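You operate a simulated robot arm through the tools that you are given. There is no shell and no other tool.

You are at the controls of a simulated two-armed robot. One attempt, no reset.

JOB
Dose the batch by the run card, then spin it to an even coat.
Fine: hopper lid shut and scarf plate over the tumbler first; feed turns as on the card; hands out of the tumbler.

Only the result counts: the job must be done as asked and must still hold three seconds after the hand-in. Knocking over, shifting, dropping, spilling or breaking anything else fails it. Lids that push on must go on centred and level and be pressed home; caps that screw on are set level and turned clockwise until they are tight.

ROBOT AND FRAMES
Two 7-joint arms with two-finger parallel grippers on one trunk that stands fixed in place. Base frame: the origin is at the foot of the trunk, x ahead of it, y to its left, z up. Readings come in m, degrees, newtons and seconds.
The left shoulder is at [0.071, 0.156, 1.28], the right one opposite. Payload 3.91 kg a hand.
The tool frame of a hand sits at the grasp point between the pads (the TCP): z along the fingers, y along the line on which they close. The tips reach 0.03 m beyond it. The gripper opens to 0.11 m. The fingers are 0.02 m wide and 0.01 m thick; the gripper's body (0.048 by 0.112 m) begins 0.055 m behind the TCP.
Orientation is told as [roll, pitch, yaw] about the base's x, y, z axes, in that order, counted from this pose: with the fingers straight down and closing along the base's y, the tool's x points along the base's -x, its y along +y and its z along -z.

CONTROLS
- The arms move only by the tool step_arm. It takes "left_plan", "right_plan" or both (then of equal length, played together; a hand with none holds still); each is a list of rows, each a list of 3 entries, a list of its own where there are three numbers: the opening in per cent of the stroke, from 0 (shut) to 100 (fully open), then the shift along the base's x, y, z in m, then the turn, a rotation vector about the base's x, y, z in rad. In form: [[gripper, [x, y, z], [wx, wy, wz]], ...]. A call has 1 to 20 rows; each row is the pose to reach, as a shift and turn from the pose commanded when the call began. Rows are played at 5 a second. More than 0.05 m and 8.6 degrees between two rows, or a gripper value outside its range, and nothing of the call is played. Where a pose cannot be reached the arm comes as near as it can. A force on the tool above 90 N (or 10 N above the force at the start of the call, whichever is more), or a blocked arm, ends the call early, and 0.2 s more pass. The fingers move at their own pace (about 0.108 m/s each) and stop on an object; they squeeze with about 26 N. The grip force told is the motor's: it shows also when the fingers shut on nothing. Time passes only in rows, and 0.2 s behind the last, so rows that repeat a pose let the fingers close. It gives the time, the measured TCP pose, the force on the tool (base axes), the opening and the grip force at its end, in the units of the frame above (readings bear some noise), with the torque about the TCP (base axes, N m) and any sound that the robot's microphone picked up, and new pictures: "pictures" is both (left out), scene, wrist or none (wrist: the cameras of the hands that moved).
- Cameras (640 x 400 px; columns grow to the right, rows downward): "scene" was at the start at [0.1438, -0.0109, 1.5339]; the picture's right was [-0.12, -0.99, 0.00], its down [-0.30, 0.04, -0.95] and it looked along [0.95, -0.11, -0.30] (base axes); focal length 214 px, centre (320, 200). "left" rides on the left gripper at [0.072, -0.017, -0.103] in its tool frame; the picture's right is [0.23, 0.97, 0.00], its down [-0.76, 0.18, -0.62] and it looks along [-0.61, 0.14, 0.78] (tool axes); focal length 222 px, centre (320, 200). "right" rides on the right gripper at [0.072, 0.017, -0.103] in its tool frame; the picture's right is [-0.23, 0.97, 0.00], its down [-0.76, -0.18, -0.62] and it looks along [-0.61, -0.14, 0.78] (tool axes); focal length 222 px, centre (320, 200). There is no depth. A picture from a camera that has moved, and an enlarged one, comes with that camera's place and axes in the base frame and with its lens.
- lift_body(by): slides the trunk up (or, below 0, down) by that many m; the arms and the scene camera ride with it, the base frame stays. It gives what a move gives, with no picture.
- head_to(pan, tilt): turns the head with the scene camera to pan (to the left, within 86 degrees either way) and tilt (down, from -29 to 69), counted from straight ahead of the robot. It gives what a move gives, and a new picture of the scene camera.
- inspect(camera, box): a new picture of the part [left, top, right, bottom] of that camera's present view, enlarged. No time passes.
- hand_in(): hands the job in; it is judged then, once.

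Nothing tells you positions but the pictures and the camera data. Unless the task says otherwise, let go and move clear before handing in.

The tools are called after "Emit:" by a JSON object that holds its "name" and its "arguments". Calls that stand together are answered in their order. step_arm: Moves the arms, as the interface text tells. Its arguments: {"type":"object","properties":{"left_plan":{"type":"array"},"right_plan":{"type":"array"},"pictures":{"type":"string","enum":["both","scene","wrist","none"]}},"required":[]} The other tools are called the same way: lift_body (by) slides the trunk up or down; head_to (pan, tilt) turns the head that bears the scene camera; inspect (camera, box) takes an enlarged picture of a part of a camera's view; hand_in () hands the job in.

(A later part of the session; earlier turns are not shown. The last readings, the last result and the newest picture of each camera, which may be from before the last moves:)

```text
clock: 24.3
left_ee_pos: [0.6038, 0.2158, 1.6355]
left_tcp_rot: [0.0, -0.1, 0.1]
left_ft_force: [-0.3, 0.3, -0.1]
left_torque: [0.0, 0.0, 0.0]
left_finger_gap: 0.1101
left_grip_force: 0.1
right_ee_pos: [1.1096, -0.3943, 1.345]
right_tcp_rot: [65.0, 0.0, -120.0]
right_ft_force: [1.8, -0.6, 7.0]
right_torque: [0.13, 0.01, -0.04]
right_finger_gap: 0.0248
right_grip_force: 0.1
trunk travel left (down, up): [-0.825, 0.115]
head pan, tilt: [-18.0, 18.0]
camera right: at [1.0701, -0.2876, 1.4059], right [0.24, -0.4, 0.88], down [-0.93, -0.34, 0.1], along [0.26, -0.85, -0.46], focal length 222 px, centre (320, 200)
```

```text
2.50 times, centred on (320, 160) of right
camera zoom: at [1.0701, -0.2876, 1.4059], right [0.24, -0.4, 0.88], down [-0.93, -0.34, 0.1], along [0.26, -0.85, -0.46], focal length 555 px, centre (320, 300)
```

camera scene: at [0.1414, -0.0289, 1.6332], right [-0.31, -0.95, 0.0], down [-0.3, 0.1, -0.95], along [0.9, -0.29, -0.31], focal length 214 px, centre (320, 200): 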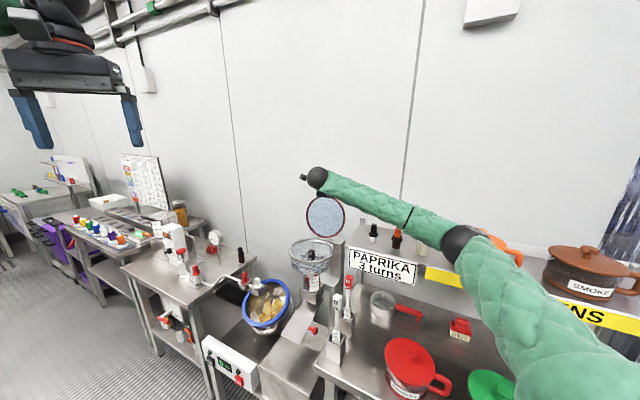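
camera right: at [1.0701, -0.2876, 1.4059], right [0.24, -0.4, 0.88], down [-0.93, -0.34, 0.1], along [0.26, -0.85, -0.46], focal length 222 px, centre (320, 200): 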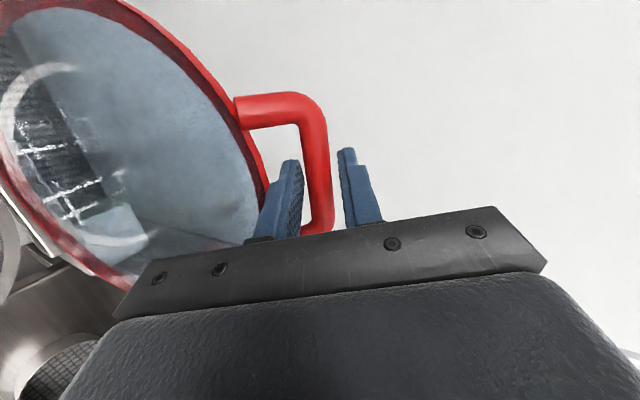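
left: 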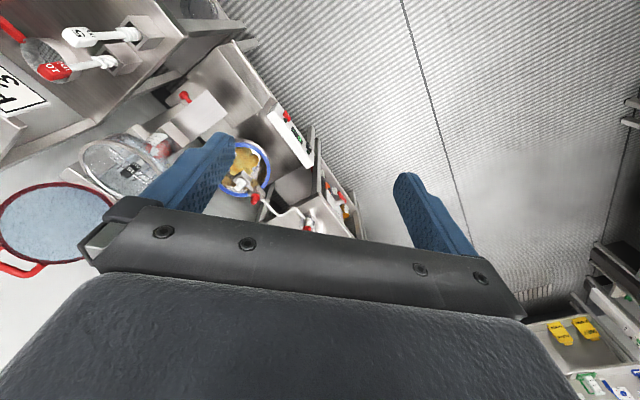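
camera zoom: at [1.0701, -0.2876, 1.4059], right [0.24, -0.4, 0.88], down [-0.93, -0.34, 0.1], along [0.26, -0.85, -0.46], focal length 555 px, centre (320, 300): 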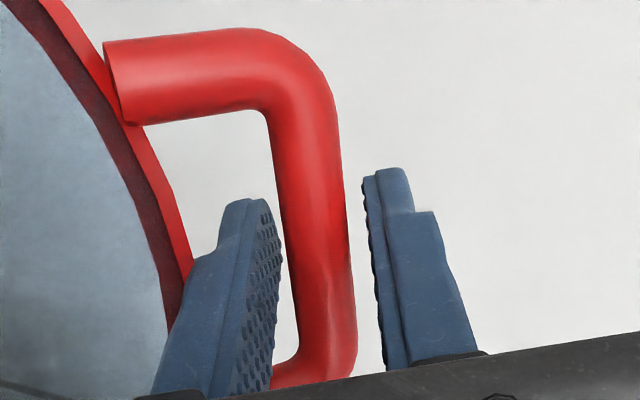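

The fingertips are about 1 cm past the bar, and the lower finger is lightly touching the rim (about 7 N). I'll narrow the gap slightly, go in a few millimetres more, then close on the bar.

Emit:
{"name": "step_arm", "arguments": {"right_plan": [[20, [0.0005, -0.0003, 0.0015], [0, 0, 0]], [20, [0.003, -0.002, 0.0005], [0, 0, 0]], [20, [0.006, -0.0035, -0.001], [0, 0, 0]], [0, [0.006, -0.0035, -0.001], [0, 0, 0]], [0, [0.006, -0.0035, -0.001], [0, 0, 0]], [0, [0.006, -0.0035, -0.001], [0, 0, 0]]], "pictures": "both"}}

Emit:
{"name": "inspect", "arguments": {"camera": "right", "box": [240, 80, 400, 240]}}

```text
clock: 25.7
left_ee_pos: [0.604, 0.2144, 1.6353]
left_tcp_rot: [0.0, 0.0, 0.0]
left_ft_force: [-0.2, -0.2, -0.4]
left_torque: [0.0, -0.01, 0.0]
left_finger_gap: 0.1101
left_grip_force: 0.0
right_ee_pos: [1.1167, -0.3971, 1.3419]
right_tcp_rot: [64.8, -0.2, -119.9]
right_ft_force: [-21.3, 9.3, -25.1]
right_torque: [0.75, -0.59, -0.42]
right_finger_gap: 0.0179
right_grip_force: 45.2
trunk travel left (down, up): [-0.825, 0.115]
head pan, tilt: [-18.0, 18.0]
camera scene: at [0.1399, -0.0286, 1.6331], right [-0.31, -0.95, 0.0], down [-0.29, 0.1, -0.95], along [0.9, -0.29, -0.31], focal length 214 px, centre (320, 200)
camera right: at [1.076, -0.2902, 1.4016], right [0.25, -0.4, 0.88], down [-0.93, -0.34, 0.11], along [0.26, -0.85, -0.46], focal length 222 px, centre (320, 200)
```

scene: 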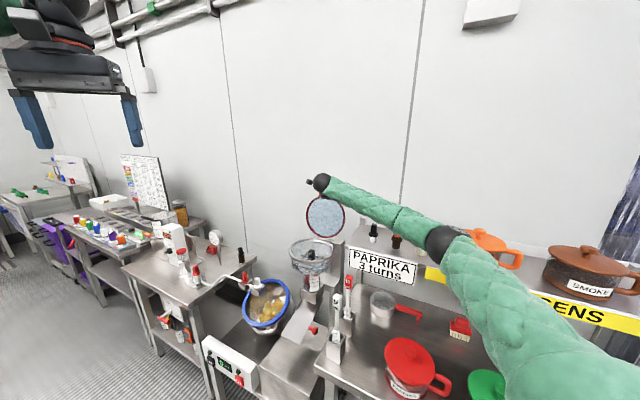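
right: 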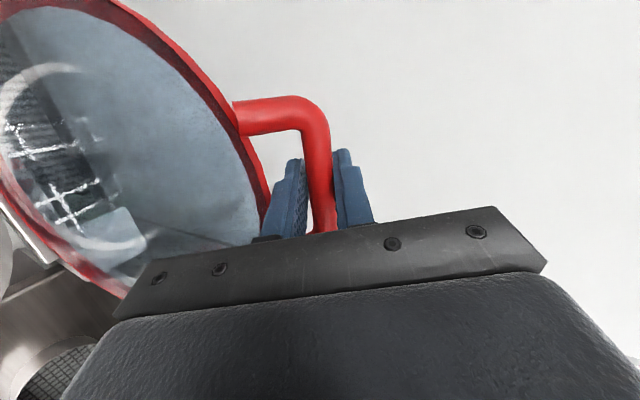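

```text
2.50 times, centred on (320, 160) of right
camera zoom: at [1.076, -0.2902, 1.4016], right [0.25, -0.4, 0.88], down [-0.93, -0.34, 0.11], along [0.26, -0.85, -0.46], focal length 555 px, centre (320, 300)
```

zoom: 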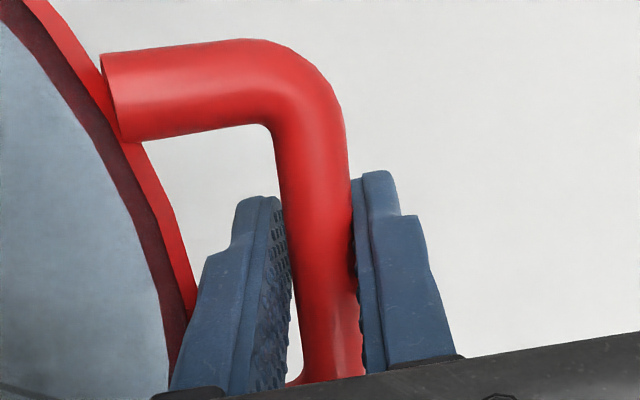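

The gripper holds the 18 mm bar, with the hand pulling slightly high on it. I'll swing the lid over along its hinge arc (radius about 0.239 m), relaxing a couple of millimetres first and checking the forces.

Emit:
{"name": "step_arm", "arguments": {"right_plan": [[0, [-0.0007, 0.0004, -0.002], [0, 0, 0]], [0, [-0.0072, 0.0069, 0.0032], [0, 0, 0]], [0, [-0.0138, 0.0135, 0.0078], [0, 0, 0]], [0, [-0.0205, 0.0203, 0.012], [0, 0, 0]], [0, [-0.0274, 0.0271, 0.0156], [0, 0, 0]]], "pictures": "wrist"}}

```text
clock: 26.9
left_ee_pos: [0.6099, 0.212, 1.6331]
left_tcp_rot: [0.1, 0.0, 0.0]
left_ft_force: [-0.2, 0.0, 0.2]
left_torque: [-0.01, -0.01, 0.01]
left_finger_gap: 0.1099
left_grip_force: 0.1
right_ee_pos: [1.0922, -0.3732, 1.3521]
right_tcp_rot: [64.6, -0.3, -120.0]
right_ft_force: [-14.1, -1.2, -49.9]
right_torque: [0.7, -0.79, -0.04]
right_finger_gap: 0.0182
right_grip_force: 45.1
trunk travel left (down, up): [-0.825, 0.115]
head pan, tilt: [-18.0, 18.0]
camera right: at [1.053, -0.2663, 1.4116], right [0.25, -0.4, 0.88], down [-0.93, -0.34, 0.11], along [0.25, -0.85, -0.46], focal length 222 px, centre (320, 200)
```

right: 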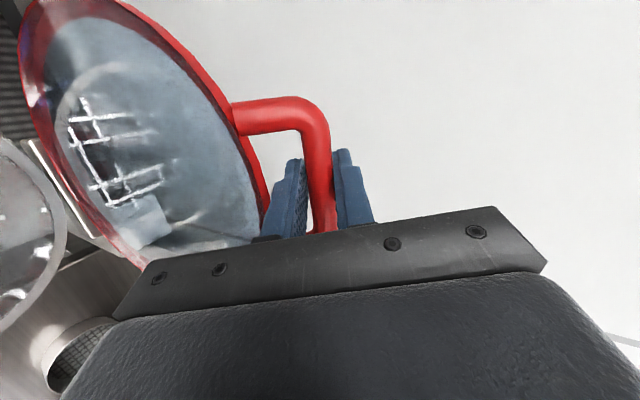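

The lid is moving, but the path was too high: the lid is pulling the hand down with about 50 N, which implies a commanded overshoot of about 1 cm. I'll correct for that and continue along a flatter arc.

Emit:
{"name": "step_arm", "arguments": {"right_plan": [[0, [-0.003, 0.0, -0.009], [0, 0, 0]], [0, [-0.0116, 0.0086, -0.0065], [0, 0, 0]], [0, [-0.0203, 0.0173, -0.0045], [0, 0, 0]], [0, [-0.0292, 0.0262, -0.003], [0, 0, 0]], [0, [-0.038, 0.035, -0.0025], [0, 0, 0]]], "pictures": "wrist"}}

```text
clock: 28.1
left_ee_pos: [0.6064, 0.2155, 1.6341]
left_tcp_rot: [0.0, 0.0, 0.0]
left_ft_force: [-0.5, -0.5, -0.3]
left_torque: [0.0, 0.0, -0.02]
left_finger_gap: 0.11
left_grip_force: 0.1
right_ee_pos: [1.0529, -0.3352, 1.3571]
right_tcp_rot: [65.2, 0.0, -119.8]
right_ft_force: [14.9, 11.3, -4.3]
right_torque: [0.56, -0.8, -0.29]
right_finger_gap: 0.018
right_grip_force: 44.8
trunk travel left (down, up): [-0.825, 0.115]
head pan, tilt: [-18.0, 18.0]
camera right: at [1.0121, -0.2273, 1.4165], right [0.24, -0.4, 0.88], down [-0.93, -0.34, 0.1], along [0.26, -0.85, -0.46], focal length 222 px, centre (320, 200)
```

right: 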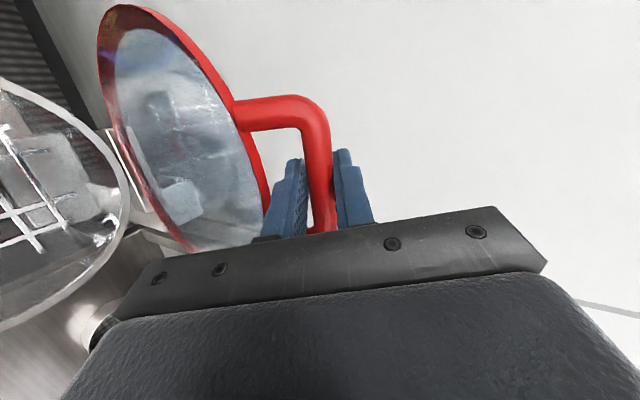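

The forces are low now and the lid is about vertical. I'll continue over the top and down in small arc steps, correcting a small sideways offset.

Emit:
{"name": "step_arm", "arguments": {"right_plan": [[0, [0.001, 0.002, 0.0], [0, 0, 0]], [0, [-0.0108, 0.0148, -0.0014], [0, 0, 0]], [0, [-0.0251, 0.0291, -0.0044], [0, 0, 0]], [0, [-0.0392, 0.0432, -0.0092], [0, 0, 0]], [0, [-0.0529, 0.0569, -0.0157], [0, 0, 0]]], "pictures": "both"}}

```text
clock: 29.3
left_ee_pos: [0.6038, 0.2139, 1.6368]
left_tcp_rot: [-0.1, -0.1, 0.0]
left_ft_force: [0.2, 0.5, -0.4]
left_torque: [-0.01, -0.01, 0.02]
left_finger_gap: 0.1101
left_grip_force: 0.1
right_ee_pos: [0.9973, -0.279, 1.3411]
right_tcp_rot: [65.0, -0.1, -119.9]
right_ft_force: [-4.0, 1.0, 4.2]
right_torque: [0.64, -0.66, -0.17]
right_finger_gap: 0.0178
right_grip_force: 45.5
trunk travel left (down, up): [-0.825, 0.115]
head pan, tilt: [-18.0, 18.0]
camera scene: at [0.1391, -0.0286, 1.6335], right [-0.31, -0.95, 0.0], down [-0.29, 0.1, -0.95], along [0.9, -0.29, -0.31], focal length 214 px, centre (320, 200)
camera right: at [0.9562, -0.1718, 1.4015], right [0.24, -0.4, 0.88], down [-0.93, -0.34, 0.1], along [0.26, -0.85, -0.46], focal length 222 px, centre (320, 200)
```

scene: 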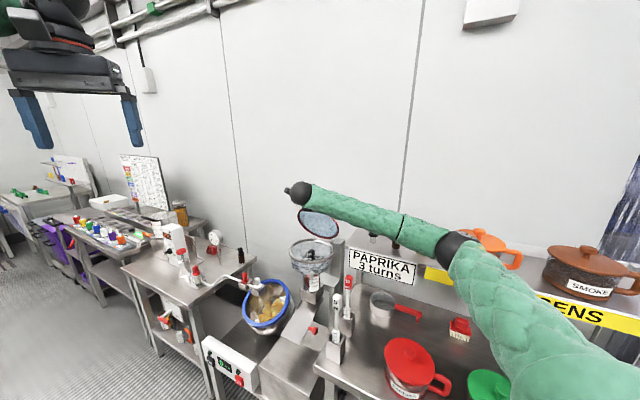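
right: 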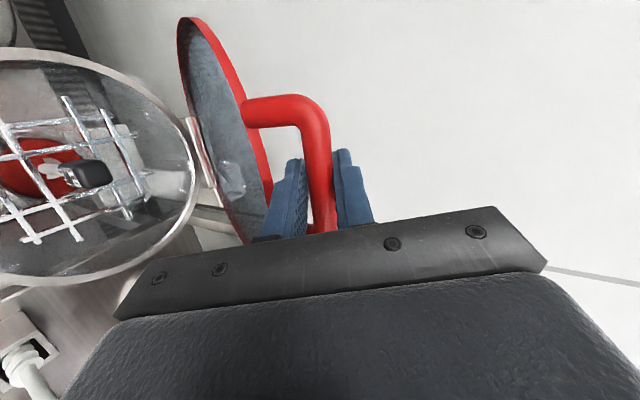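

The forces are nearly zero, and a circle fit puts the pivot at r ≈ 0.233 m with the lid at about 69° from closed. I'll lower it further along this arc.

Emit:
{"name": "step_arm", "arguments": {"right_plan": [[0, [-0.0147, 0.0147, -0.0091], [0, 0, 0]], [0, [-0.0296, 0.0296, -0.0213], [0, 0, 0]], [0, [-0.0436, 0.0436, -0.0356], [0, 0, 0]], [0, [-0.0564, 0.0564, -0.0519], [0, 0, 0]]], "pictures": "both"}}

```text
clock: 30.3
left_ee_pos: [0.6017, 0.2129, 1.6361]
left_tcp_rot: [0.0, -0.2, 0.1]
left_ft_force: [-0.7, -0.6, -1.3]
left_torque: [-0.04, -0.01, 0.01]
left_finger_gap: 0.1101
left_grip_force: 0.1
right_ee_pos: [0.9393, -0.2218, 1.2917]
right_tcp_rot: [65.1, 0.0, -120.0]
right_ft_force: [-10.6, -0.9, 6.1]
right_torque: [0.64, -0.7, 0.04]
right_finger_gap: 0.0179
right_grip_force: 45.0
trunk travel left (down, up): [-0.825, 0.115]
head pan, tilt: [-18.0, 18.0]
camera scene: at [0.1378, -0.0288, 1.6336], right [-0.31, -0.95, 0.0], down [-0.29, 0.1, -0.95], along [0.9, -0.29, -0.31], focal length 214 px, centre (320, 200)
camera right: at [0.8999, -0.1152, 1.3509], right [0.24, -0.4, 0.88], down [-0.93, -0.34, 0.1], along [0.26, -0.85, -0.46], focal length 222 px, centre (320, 200)
```

scene: 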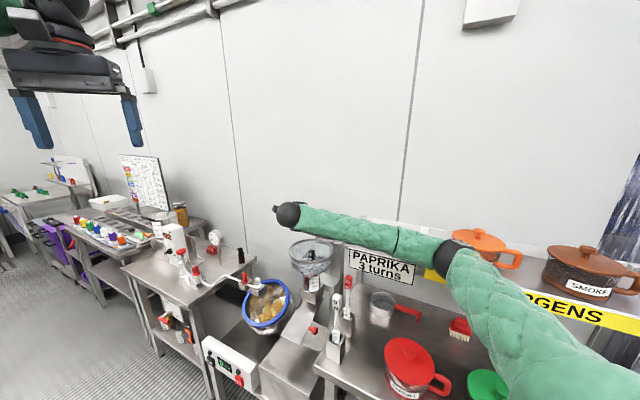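
right: 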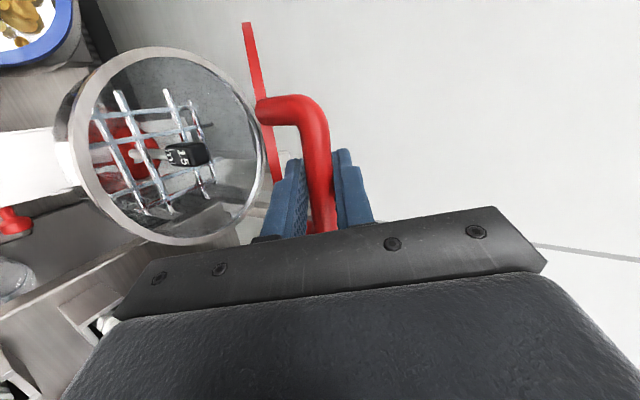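

The lid is at about 45° by my fit. Its handle stands proud of the lid plane, so it should seat before the bar reaches pivot level. I'll keep lowering in stages and watch for the contact force.

Emit:
{"name": "step_arm", "arguments": {"right_plan": [[0, [-0.0114, 0.0114, -0.0194], [0, 0, 0]], [0, [-0.0216, 0.0216, -0.0393], [0, 0, 0]], [0, [-0.0303, 0.0303, -0.0606], [0, 0, 0]]], "pictures": "both"}}

```text
clock: 31.1
left_ee_pos: [0.6007, 0.2154, 1.6366]
left_tcp_rot: [-0.2, -0.2, 0.0]
left_ft_force: [0.0, -0.7, 0.5]
left_torque: [0.02, 0.03, 0.01]
left_finger_gap: 0.11
left_grip_force: 0.0
right_ee_pos: [0.9104, -0.1922, 1.2329]
right_tcp_rot: [65.2, 0.2, -119.9]
right_ft_force: [-6.7, 1.3, 17.0]
right_torque: [0.11, -4.32, -1.83]
right_finger_gap: 0.0178
right_grip_force: 44.8
trunk travel left (down, up): [-0.825, 0.115]
head pan, tilt: [-18.0, 18.0]
camera scene: at [0.1369, -0.0284, 1.6339], right [-0.31, -0.95, 0.0], down [-0.29, 0.1, -0.95], along [0.91, -0.29, -0.31], focal length 214 px, centre (320, 200)
camera right: at [0.8695, -0.0848, 1.2923], right [0.24, -0.4, 0.88], down [-0.94, -0.34, 0.1], along [0.26, -0.85, -0.46], focal length 222 px, centre (320, 200)
```

scene: 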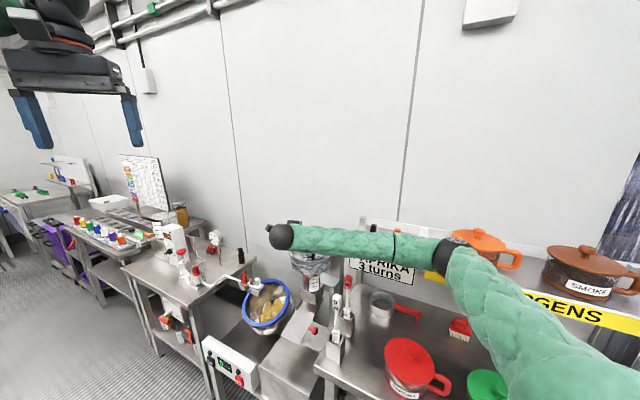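
right: 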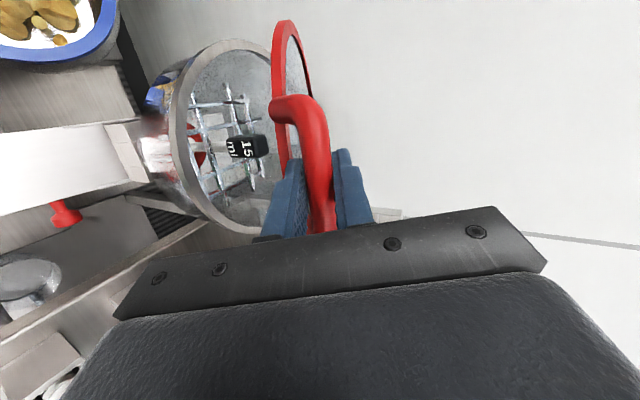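

The torque on the hand has risen to about 4.7 N·m with little net force. I'll look closely before going on.

Emit:
{"name": "inspect", "arguments": {"camera": "right", "box": [220, 60, 400, 240]}}

Emit:
{"name": "inspect", "arguments": {"camera": "scene", "box": [240, 190, 400, 310]}}

Emit:
{"name": "inspect", "arguments": {"camera": "left", "box": [0, 50, 320, 250]}}

```text
2.22 times, centred on (310, 150) of right
camera zoom: at [0.8695, -0.0848, 1.2923], right [0.24, -0.4, 0.88], down [-0.94, -0.34, 0.1], along [0.26, -0.85, -0.46], focal length 494 px, centre (342, 311)
```

zoom: 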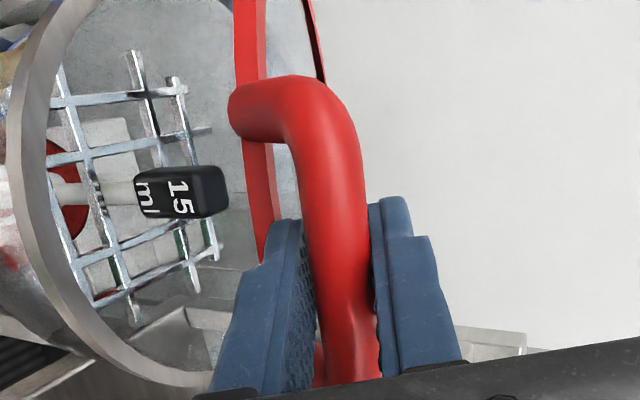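

```text
3.33 times, centred on (320, 250) of scene
camera zoom: at [0.1369, -0.0284, 1.6339], right [-0.31, -0.95, 0.0], down [-0.29, 0.1, -0.95], along [0.91, -0.29, -0.31], focal length 715 px, centre (320, 33)
```

zoom: 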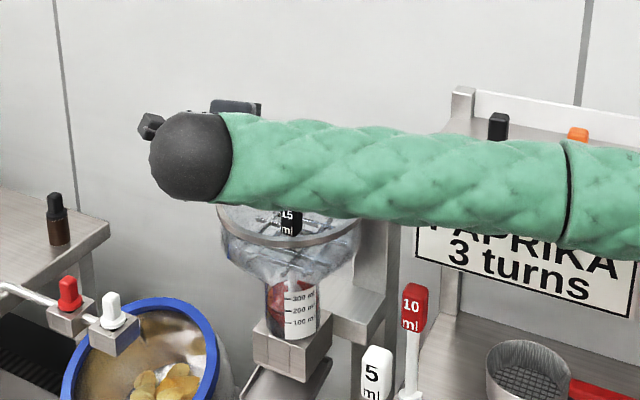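

```text
2.00 times, centred on (160, 150) of left
camera zoom: at [0.5279, 0.1979, 1.7393], right [-0.23, 0.97, 0.0], down [0.76, 0.18, 0.63], along [0.61, 0.14, -0.78], focal length 444 px, centre (640, 300)
```

zoom: 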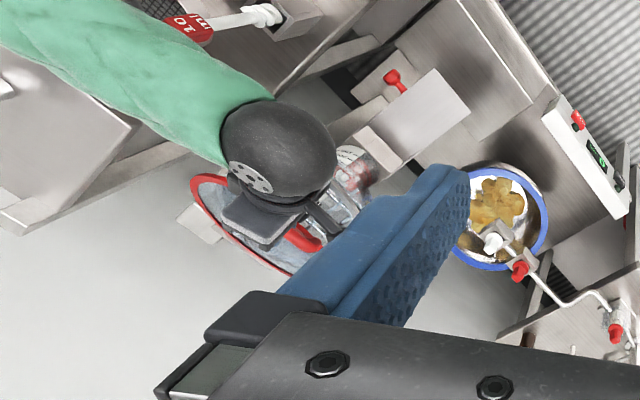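

The lower fingertip seems to be binding between the bar and the lid rim as the lid rotates in a fixed grip. I'll loosen to about 30 mm so the bar rests freely on the lower finger, and re-read the torque.

Emit:
{"name": "step_arm", "arguments": {"right_plan": [[20, [0, 0, 0], [0, 0, 0]], [24, [0, 0, 0], [0, 0, 0]], [27, [0, 0, 0], [0, 0, 0]], [27, [0, 0, 0], [0, 0, 0]]], "pictures": "wrist"}}

Emit:
{"name": "inspect", "arguments": {"camera": "right", "box": [220, 60, 400, 240]}}

```text
clock: 32.1
left_ee_pos: [0.6007, 0.2158, 1.6364]
left_tcp_rot: [-0.2, -0.3, 0.0]
left_ft_force: [0.0, 0.0, -0.3]
left_torque: [0.04, 0.0, 0.01]
left_finger_gap: 0.1101
left_grip_force: 0.1
right_ee_pos: [0.9105, -0.1908, 1.2312]
right_tcp_rot: [65.1, 0.0, -120.0]
right_ft_force: [-0.6, -1.8, 21.8]
right_torque: [-0.55, -6.17, -1.98]
right_finger_gap: 0.0199
right_grip_force: 0.0
trunk travel left (down, up): [-0.825, 0.115]
head pan, tilt: [-18.0, 18.0]
camera right: at [0.8692, -0.0843, 1.2913], right [0.24, -0.4, 0.88], down [-0.93, -0.34, 0.1], along [0.26, -0.85, -0.46], focal length 222 px, centre (320, 200)
```

right: 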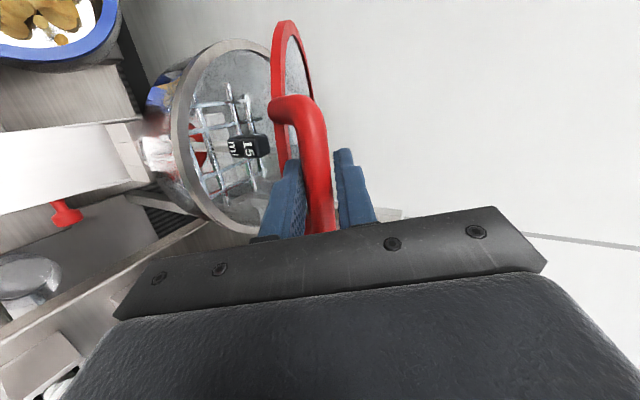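

```text
2.22 times, centred on (310, 150) of right
camera zoom: at [0.8692, -0.0843, 1.2913], right [0.24, -0.4, 0.88], down [-0.93, -0.34, 0.1], along [0.26, -0.85, -0.46], focal length 494 px, centre (342, 311)
```

zoom: 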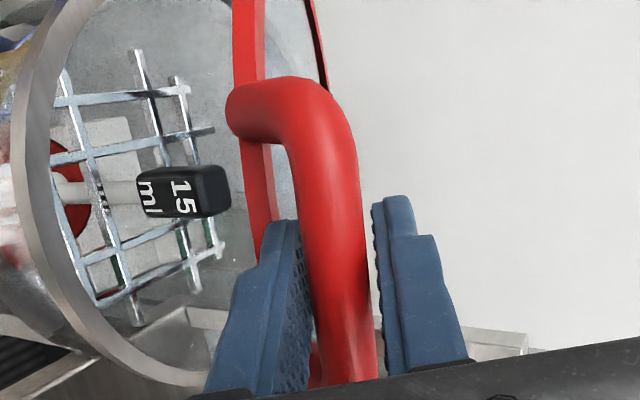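

The torque rose further when opening, so the lower finger is wedged between the bar above and the lid disc below. The hand has to rotate with the lid. I'll tip the fingers up about the hinge direction in small amounts and watch the torque.

Emit:
{"name": "step_arm", "arguments": {"right_plan": [[19, [0, 0, 0], [-0.05, -0.05, 0]], [19, [0, 0, 0], [-0.1, -0.1, 0]], [19, [0, 0, 0], [-0.1, -0.1, 0]]], "pictures": "wrist"}}

Emit:
{"name": "inspect", "arguments": {"camera": "right", "box": [220, 60, 400, 240]}}

```text
clock: 32.9
left_ee_pos: [0.6039, 0.2137, 1.6359]
left_tcp_rot: [0.0, -0.1, 0.0]
left_ft_force: [-0.5, 0.0, 0.2]
left_torque: [-0.02, -0.04, -0.01]
left_finger_gap: 0.1102
left_grip_force: 0.2
right_ee_pos: [0.9099, -0.1925, 1.2276]
right_tcp_rot: [72.8, -2.2, -120.0]
right_ft_force: [-0.1, 0.3, -0.6]
right_torque: [0.0, 0.01, -0.03]
right_finger_gap: 0.0211
right_grip_force: 0.3
trunk travel left (down, up): [-0.825, 0.115]
head pan, tilt: [-18.0, 18.0]
camera right: at [0.8657, -0.0804, 1.2733], right [0.15, -0.31, 0.94], down [-0.94, -0.33, 0.04], along [0.3, -0.89, -0.34], focal length 222 px, centre (320, 200)
```

right: 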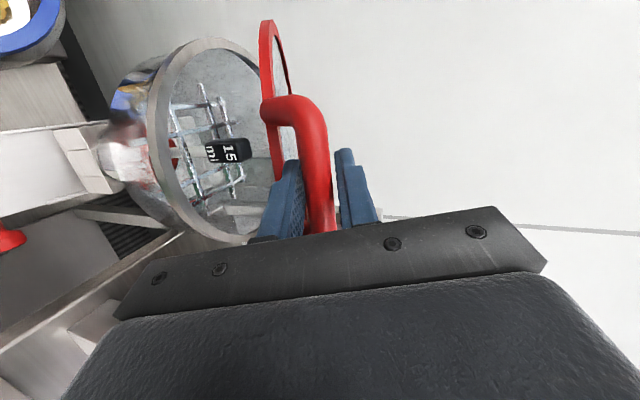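

```text
2.22 times, centred on (310, 150) of right
camera zoom: at [0.8657, -0.0804, 1.2733], right [0.15, -0.31, 0.94], down [-0.94, -0.33, 0.04], along [0.3, -0.89, -0.34], focal length 494 px, centre (342, 311)
```

zoom: 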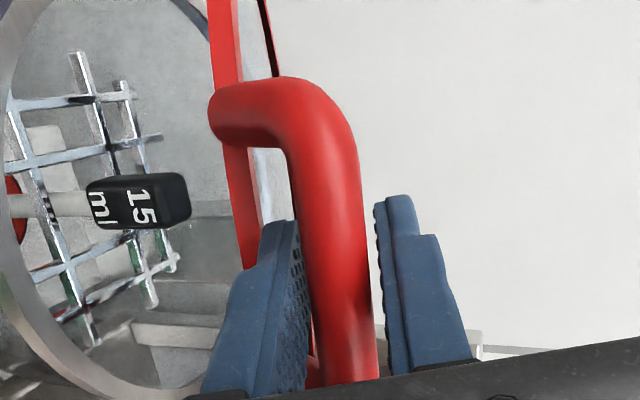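

The load vanished completely, so the lid now sits free. I'll rotate the hand along with the lid as I lower it, watching for seating.

Emit:
{"name": "step_arm", "arguments": {"right_plan": [[19, [-0.0038, 0.0038, -0.0117], [-0.037, -0.037, 0]], [19, [-0.0072, 0.0072, -0.0236], [-0.074, -0.074, 0]], [19, [-0.0101, 0.0101, -0.0358], [-0.111, -0.111, 0]], [19, [-0.0126, 0.0126, -0.0482], [-0.148, -0.148, 0]]], "pictures": "both"}}

Emit:
{"name": "inspect", "arguments": {"camera": "right", "box": [180, 20, 400, 240]}}

```text
clock: 33.9
left_ee_pos: [0.6047, 0.2159, 1.6353]
left_tcp_rot: [-0.1, 0.0, -0.1]
left_ft_force: [0.0, -0.2, 0.0]
left_torque: [0.0, -0.01, -0.02]
left_finger_gap: 0.1099
left_grip_force: 0.0
right_ee_pos: [0.8975, -0.1789, 1.1819]
right_tcp_rot: [84.4, -5.4, -120.8]
right_ft_force: [0.5, -0.1, 0.1]
right_torque: [-0.01, -0.02, 0.0]
right_finger_gap: 0.0209
right_grip_force: 0.1
trunk travel left (down, up): [-0.825, 0.115]
head pan, tilt: [-18.0, 18.0]
camera scene: at [0.1406, -0.0274, 1.6333], right [-0.31, -0.95, 0.0], down [-0.29, 0.09, -0.95], along [0.9, -0.29, -0.31], focal length 214 px, centre (320, 200)
camera right: at [0.8493, -0.062, 1.2011], right [0.01, -0.17, 0.99], down [-0.94, -0.33, -0.05], along [0.34, -0.93, -0.16], focal length 222 px, centre (320, 200)
```

scene: 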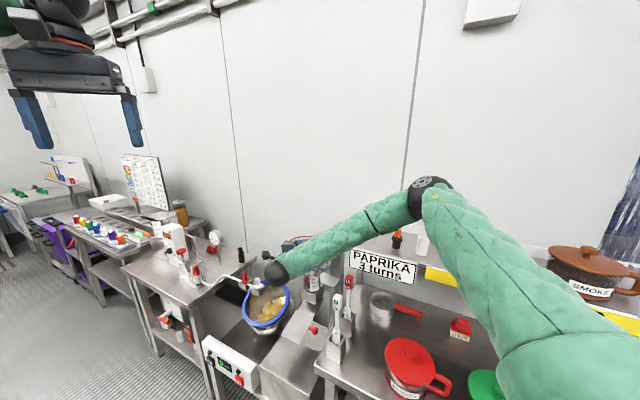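
right: 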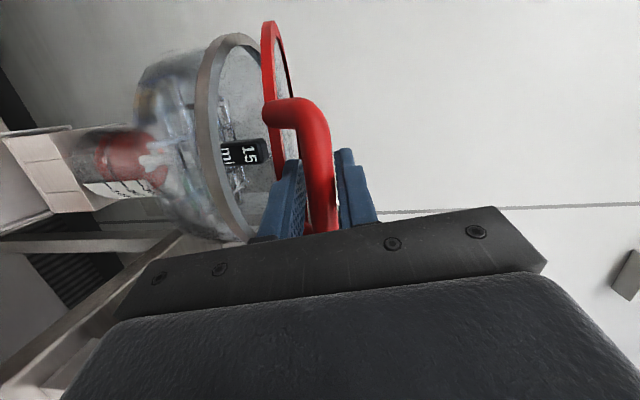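

```text
1.82 times, centred on (290, 130) of right
camera zoom: at [0.8493, -0.062, 1.2011], right [0.01, -0.17, 0.99], down [-0.94, -0.33, -0.05], along [0.34, -0.93, -0.16], focal length 404 px, centre (374, 327)
```

zoom: 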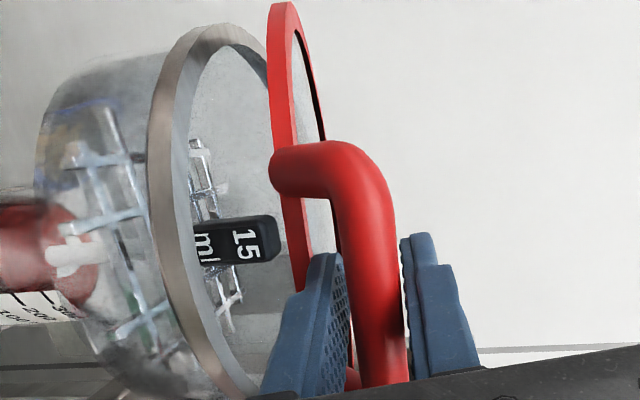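

The lid is about 10° from closed and following freely; the arm has brought its elbow up, which is clear of everything. I'll lower another 6° and check.

Emit:
{"name": "step_arm", "arguments": {"right_plan": [[19, [-0.0011, 0.0011, -0.0063], [-0.018, -0.018, 0]], [19, [-0.0021, 0.0021, -0.0125], [-0.037, -0.037, 0]], [19, [-0.0029, 0.0029, -0.0188], [-0.055, -0.055, 0]], [19, [-0.0037, 0.0037, -0.0252], [-0.074, -0.074, 0]]], "pictures": "wrist"}}

Emit:
{"name": "inspect", "arguments": {"camera": "right", "box": [180, 20, 400, 240]}}

```text
clock: 34.9
left_ee_pos: [0.6057, 0.2149, 1.6354]
left_tcp_rot: [-0.1, 0.0, 0.1]
left_ft_force: [-0.1, 0.8, 0.7]
left_torque: [-0.02, -0.01, 0.02]
left_finger_gap: 0.1099
left_grip_force: 0.1
right_ee_pos: [0.8941, -0.1748, 1.157]
right_tcp_rot: [90.3, -6.7, -121.5]
right_ft_force: [0.0, -0.4, -0.7]
right_torque: [0.02, 0.01, 0.03]
right_finger_gap: 0.0205
right_grip_force: 0.0
trunk travel left (down, up): [-0.825, 0.115]
head pan, tilt: [-18.0, 18.0]
camera right: at [0.844, -0.0576, 1.1648], right [-0.06, -0.09, 0.99], down [-0.94, -0.34, -0.09], along [0.34, -0.94, -0.07], focal length 222 px, centre (320, 200)
```

right: 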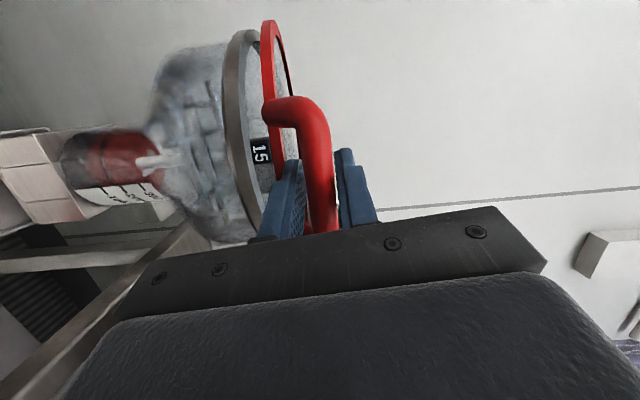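

```text
1.82 times, centred on (290, 130) of right
camera zoom: at [0.844, -0.0576, 1.1648], right [-0.06, -0.09, 0.99], down [-0.94, -0.34, -0.09], along [0.34, -0.94, -0.07], focal length 404 px, centre (374, 327)
```

zoom: 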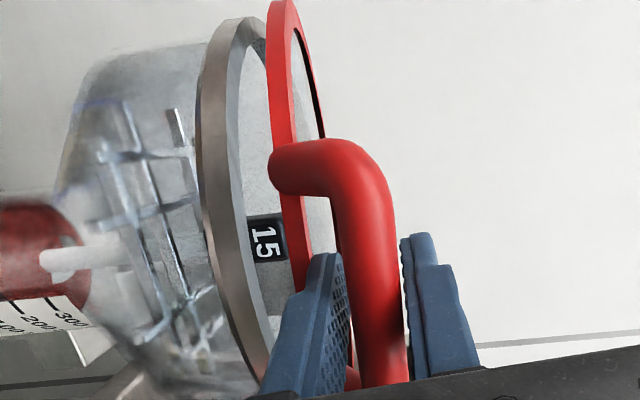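

The lid is about 5° from seated. I'll continue in finer steps until I feel it touch.

Emit:
{"name": "step_arm", "arguments": {"right_plan": [[19, [-0.0008, 0.0008, -0.0063], [-0.018, -0.018, 0]], [19, [-0.0012, 0.0012, -0.0127], [-0.035, -0.035, 0]], [19, [-0.0016, 0.0016, -0.0175], [-0.045, -0.045, 0]]], "pictures": "wrist"}}

Emit:
{"name": "inspect", "arguments": {"camera": "right", "box": [180, 20, 400, 240]}}

```text
clock: 35.7
left_ee_pos: [0.604, 0.2145, 1.6351]
left_tcp_rot: [0.1, -0.1, 0.1]
left_ft_force: [0.2, 0.2, -0.6]
left_torque: [0.02, 0.01, 0.03]
left_finger_gap: 0.1102
left_grip_force: 0.1
right_ee_pos: [0.8925, -0.173, 1.1387]
right_tcp_rot: [93.9, -7.5, -121.9]
right_ft_force: [1.2, 1.5, 1.9]
right_torque: [0.02, -0.08, 0.04]
right_finger_gap: 0.0199
right_grip_force: 0.1
trunk travel left (down, up): [-0.825, 0.115]
head pan, tilt: [-18.0, 18.0]
camera right: at [0.8416, -0.0554, 1.1405], right [-0.11, -0.05, 0.99], down [-0.93, -0.34, -0.12], along [0.35, -0.94, -0.01], focal length 222 px, centre (320, 200)
```

right: 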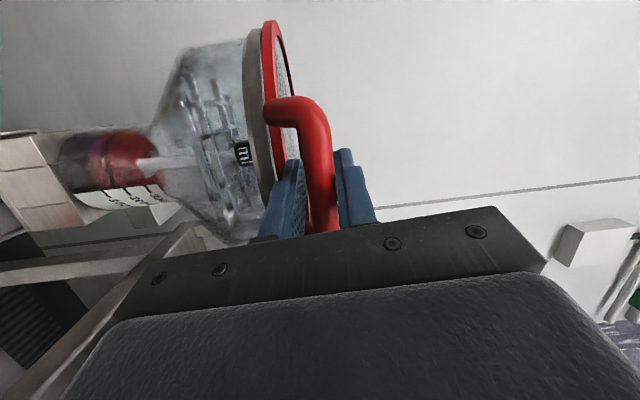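

```text
1.82 times, centred on (290, 130) of right
camera zoom: at [0.8416, -0.0554, 1.1405], right [-0.11, -0.05, 0.99], down [-0.93, -0.34, -0.12], along [0.35, -0.94, -0.01], focal length 404 px, centre (374, 327)
```

zoom: 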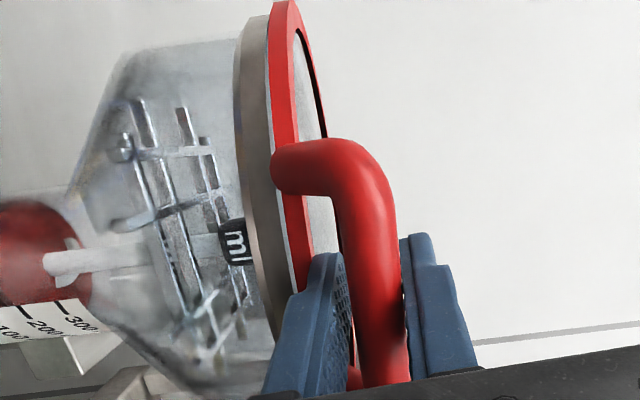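

The lid is nearly flush with the rim. I'll press down a few millimetres at a time and watch the vertical force.

Emit:
{"name": "step_arm", "arguments": {"right_plan": [[19, [-0.0002, 0.0002, -0.003], [-0.008, -0.008, 0]], [19, [-0.0004, 0.0004, -0.006], [-0.015, -0.015, 0]], [19, [-0.0004, 0.0004, -0.008], [-0.02, -0.02, 0]]], "pictures": "wrist"}}

Emit:
{"name": "inspect", "arguments": {"camera": "right", "box": [180, 20, 400, 240]}}

```text
clock: 36.5
left_ee_pos: [0.6014, 0.2148, 1.6378]
left_tcp_rot: [-0.1, -0.2, 0.0]
left_ft_force: [-0.5, -0.6, 0.0]
left_torque: [0.01, -0.02, 0.0]
left_finger_gap: 0.1101
left_grip_force: 0.1
right_ee_pos: [0.8916, -0.1733, 1.139]
right_tcp_rot: [95.9, -7.6, -122.3]
right_ft_force: [17.3, -3.9, 52.3]
right_torque: [0.02, -0.93, -0.01]
right_finger_gap: 0.0206
right_grip_force: 0.1
trunk travel left (down, up): [-0.825, 0.115]
head pan, tilt: [-18.0, 18.0]
camera right: at [0.8409, -0.0548, 1.1348], right [-0.14, -0.03, 0.99], down [-0.93, -0.34, -0.14], along [0.35, -0.94, 0.02], focal length 222 px, centre (320, 200)
```

right: 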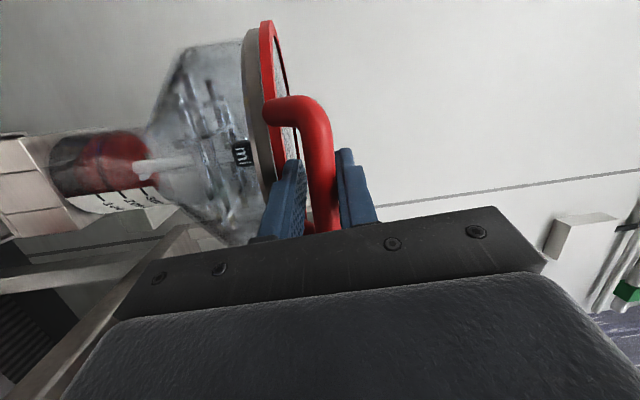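

```text
1.82 times, centred on (290, 130) of right
camera zoom: at [0.8409, -0.0548, 1.1348], right [-0.14, -0.03, 0.99], down [-0.93, -0.34, -0.14], along [0.35, -0.94, 0.02], focal length 404 px, centre (374, 327)
```

zoom: 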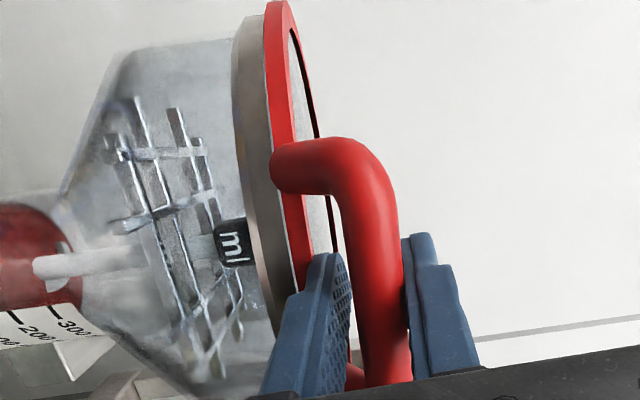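

There's firm contact: 52 N with no further travel, so the lid is fully seated. I'll release the load, loosen slightly and back the fingers straight out of the handle.

Emit:
{"name": "step_arm", "arguments": {"right_plan": [[21, [0, 0, 0.008], [0, 0, 0]], [23, [0, 0, 0.008], [0, 0, 0]], [23, [-0.0128, 0.0079, 0.0065], [0, 0, 0]], [23, [-0.0256, 0.0157, 0.005], [0, 0, 0]], [23, [-0.0512, 0.0314, 0.002], [0, 0, 0]], [23, [-0.085, 0.0524, -0.002], [0, 0, 0]]], "pictures": "both"}}

Emit:
{"name": "inspect", "arguments": {"camera": "right", "box": [180, 0, 400, 220]}}

```text
clock: 37.9
left_ee_pos: [0.6049, 0.2147, 1.6358]
left_tcp_rot: [0.0, -0.1, 0.0]
left_ft_force: [0.9, -0.2, -0.3]
left_torque: [0.0, 0.02, 0.0]
left_finger_gap: 0.11
left_grip_force: 0.0
right_ee_pos: [0.8069, -0.121, 1.1313]
right_tcp_rot: [95.4, -7.9, -122.1]
right_ft_force: [-0.3, -1.3, 0.8]
right_torque: [-0.04, 0.03, 0.03]
right_finger_gap: 0.0252
right_grip_force: 0.0
trunk travel left (down, up): [-0.825, 0.115]
head pan, tilt: [-18.0, 18.0]
camera scene: at [0.1396, -0.0283, 1.6334], right [-0.31, -0.95, 0.0], down [-0.29, 0.1, -0.95], along [0.9, -0.29, -0.31], focal length 214 px, centre (320, 200)
camera right: at [0.7558, -0.0033, 1.1269], right [-0.13, -0.03, 0.99], down [-0.93, -0.35, -0.13], along [0.35, -0.94, 0.02], focal length 222 px, centre (320, 200)
```

scene: 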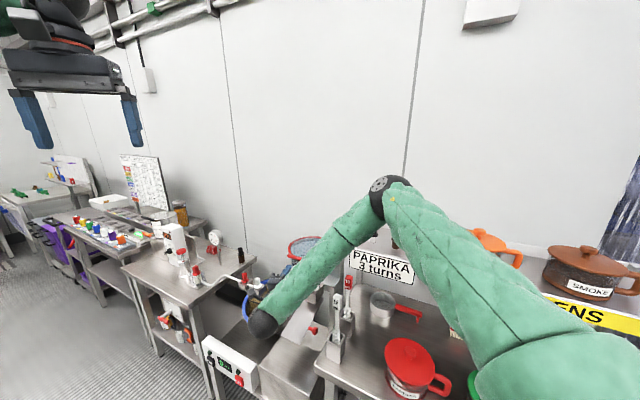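
right: 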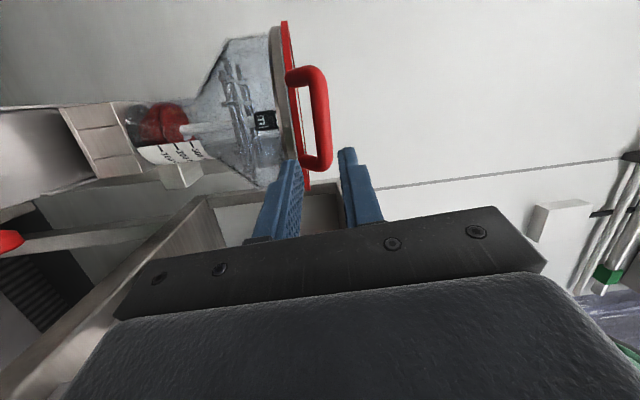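

```text
1.82 times, centred on (290, 110) of right
camera zoom: at [0.7558, -0.0033, 1.1269], right [-0.13, -0.03, 0.99], down [-0.93, -0.35, -0.13], along [0.35, -0.94, 0.02], focal length 404 px, centre (374, 364)
```

zoom: 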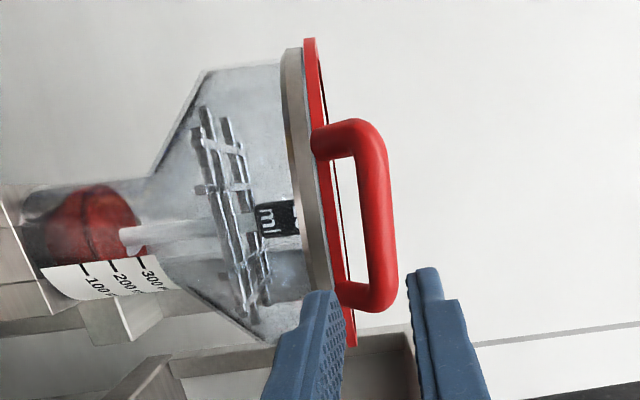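

The lid is closed flat on the rim. I'll take the right arm back up to a parked pose with fingers down, clear of everything.

Emit:
{"name": "step_arm", "arguments": {"right_plan": [[23, [-0.0167, -0.0095, 0.0273], [-0.0433, 0.0906, 0.0759]], [23, [-0.0334, -0.0189, 0.0546], [-0.0865, 0.1812, 0.1519]], [23, [-0.0501, -0.0284, 0.0819], [-0.1298, 0.2717, 0.2278]], [23, [-0.0667, -0.0379, 0.1093], [-0.1731, 0.3623, 0.3038]], [23, [-0.0834, -0.0474, 0.1366], [-0.2163, 0.4529, 0.3797]], [23, [-0.1001, -0.0568, 0.1639], [-0.2596, 0.5435, 0.4557]], [23, [-0.1168, -0.0663, 0.1912], [-0.3028, 0.6341, 0.5316]], [23, [-0.1335, -0.0758, 0.2185], [-0.3461, 0.7246, 0.6076]], [23, [-0.1502, -0.0853, 0.2458], [-0.3894, 0.8152, 0.6835]], [23, [-0.1668, -0.0947, 0.2732], [-0.4326, 0.9058, 0.7595]], [23, [-0.1835, -0.1042, 0.3005], [-0.4759, 0.9964, 0.8354]], [23, [-0.2002, -0.1137, 0.3278], [-0.5192, 1.0869, 0.9114]], [23, [-0.2169, -0.1232, 0.3551], [-0.5624, 1.1775, 0.9873]], [23, [-0.2336, -0.1326, 0.3824], [-0.6057, 1.2681, 1.0633]], [23, [-0.2503, -0.1421, 0.4097], [-0.6489, 1.3587, 1.1392]], [23, [-0.2669, -0.1516, 0.4371], [-0.6922, 1.4493, 1.2152]], [23, [-0.2836, -0.1611, 0.4644], [-0.7355, 1.5398, 1.2911]], [23, [-0.3003, -0.1705, 0.4917], [-0.7787, 1.6304, 1.3671]], [23, [-0.317, -0.18, 0.519], [-0.822, 1.721, 1.443]]], "pictures": "both"}}

Emit:
{"name": "inspect", "arguments": {"camera": "scene", "box": [240, 200, 400, 320]}}

```text
clock: 41.9
left_ee_pos: [0.6108, 0.2134, 1.6335]
left_tcp_rot: [0.0, 0.2, -0.1]
left_ft_force: [1.2, 0.4, -0.5]
left_torque: [0.04, 0.11, 0.0]
left_finger_gap: 0.1099
left_grip_force: 0.1
right_ee_pos: [0.4956, -0.3009, 1.6469]
right_tcp_rot: [-0.2, 0.5, 0.5]
right_ft_force: [-2.0, -0.2, 3.9]
right_torque: [0.04, -0.17, -0.02]
right_finger_gap: 0.0252
right_grip_force: 0.1
trunk travel left (down, up): [-0.825, 0.115]
head pan, tilt: [-18.0, 18.0]
camera scene: at [0.1449, -0.0289, 1.6332], right [-0.31, -0.95, 0.0], down [-0.3, 0.1, -0.95], along [0.9, -0.29, -0.31], focal length 214 px, centre (320, 200)
camera right: at [0.4233, -0.2834, 1.751], right [0.22, 0.98, -0.01], down [0.77, -0.17, 0.62], along [0.6, -0.14, -0.79], focal length 222 px, centre (320, 200)
```

scene: 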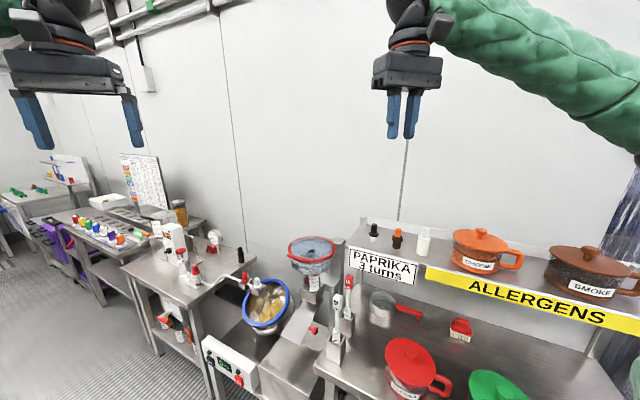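
right: 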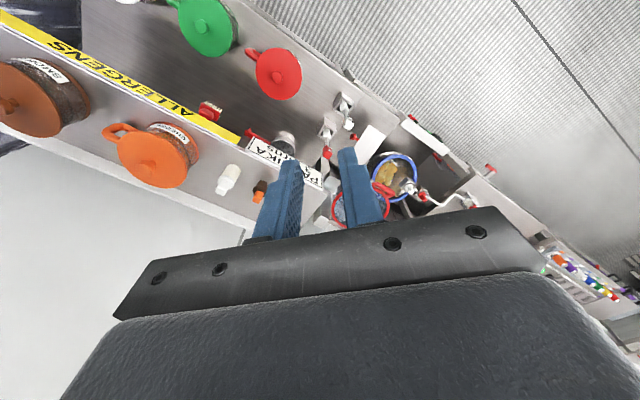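

```text
3.33 times, centred on (320, 260) of scene
camera zoom: at [0.1449, -0.0289, 1.6332], right [-0.31, -0.95, 0.0], down [-0.3, 0.1, -0.95], along [0.9, -0.29, -0.31], focal length 715 px, centre (320, 0)
```

zoom: 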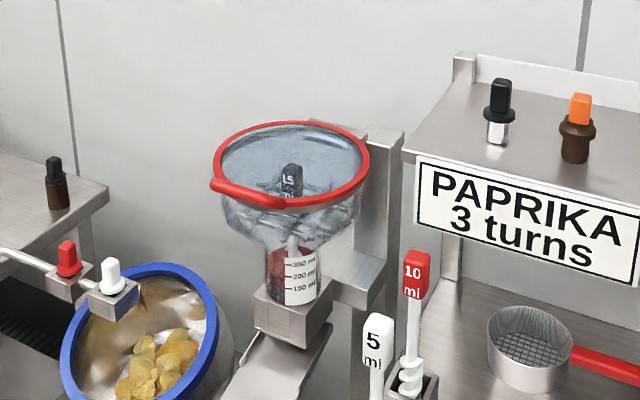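

The lid is shut and level. Next is the scarf plate. I'll close the left gripper, lower the trunk, and look at the plate from the lower viewpoint.

Emit:
{"name": "lift_body", "arguments": {"by": -0.45}}

Emit:
{"name": "head_to", "arguments": {"pan": -10, "tilt": 22}}

Emit:
{"name": "inspect", "arguments": {"camera": "scene", "box": [240, 150, 400, 270]}}

Emit:
{"name": "inspect", "arguments": {"camera": "left", "box": [0, 0, 640, 400]}}

Emit:
{"name": "inspect", "arguments": {"camera": "right", "box": [0, 0, 640, 400]}}

```text
refused: -0.45 is not a number from -0.4 to 0.4
```

```text
clock: 42.6
left_ee_pos: [0.6039, 0.215, 1.6356]
left_tcp_rot: [-0.1, -0.1, 0.0]
left_ft_force: [-0.1, 1.1, -0.4]
left_torque: [-0.03, 0.01, -0.03]
left_finger_gap: 0.11
left_grip_force: 0.1
right_ee_pos: [0.4923, -0.301, 1.6431]
right_tcp_rot: [-0.5, 0.8, 0.2]
right_ft_force: [-0.2, 0.5, -0.8]
right_torque: [0.01, -0.02, -0.01]
right_finger_gap: 0.0253
right_grip_force: 0.1
trunk travel left (down, up): [-0.825, 0.115]
head pan, tilt: [-10.0, 22.0]
camera scene: at [0.1416, -0.0159, 1.627], right [-0.17, -0.98, 0.0], down [-0.37, 0.07, -0.93], along [0.91, -0.16, -0.37], focal length 214 px, centre (320, 200)
```

scene: 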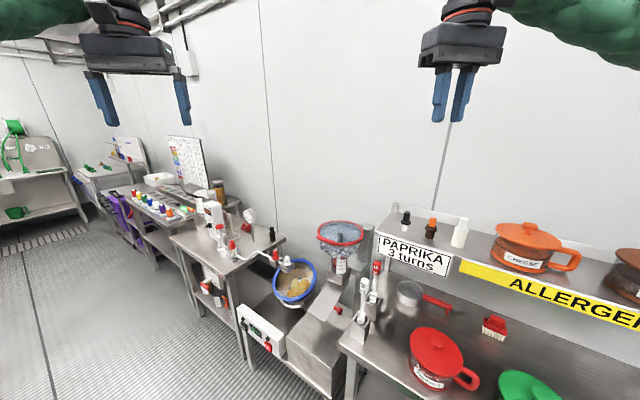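

```text
3.33 times, centred on (320, 210) of scene
camera zoom: at [0.1416, -0.0159, 1.627], right [-0.17, -0.98, 0.0], down [-0.37, 0.07, -0.93], along [0.91, -0.16, -0.37], focal length 715 px, centre (320, 167)
```

zoom: 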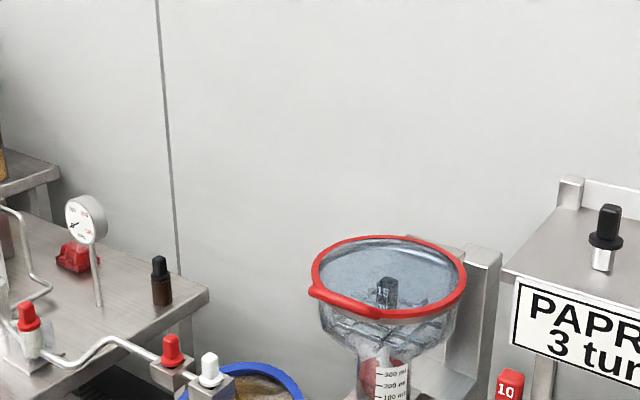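

```text
1.00 times, centred on (320, 200) of left (not enlarged: the box is as wide or as high as the picture)
camera zoom: at [0.5301, 0.1978, 1.7384], right [-0.23, 0.97, 0.0], down [0.76, 0.18, 0.62], along [0.61, 0.14, -0.78], focal length 222 px, centre (320, 200)
```

zoom: 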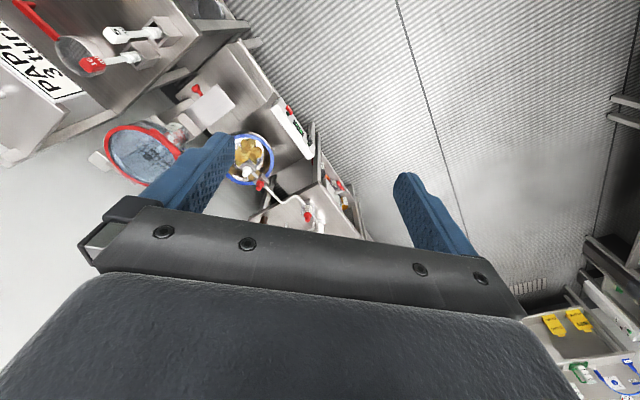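

```text
1.00 times, centred on (320, 200) of right (not enlarged: the box is as wide or as high as the picture)
camera zoom: at [0.4211, -0.2824, 1.748], right [0.22, 0.97, -0.01], down [0.77, -0.17, 0.61], along [0.6, -0.14, -0.79], focal length 222 px, centre (320, 200)
```

zoom: 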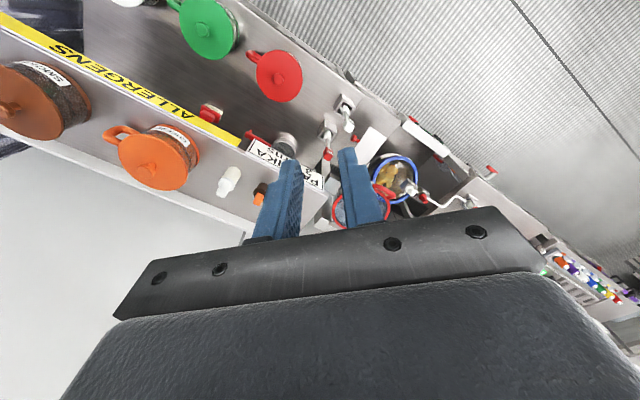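

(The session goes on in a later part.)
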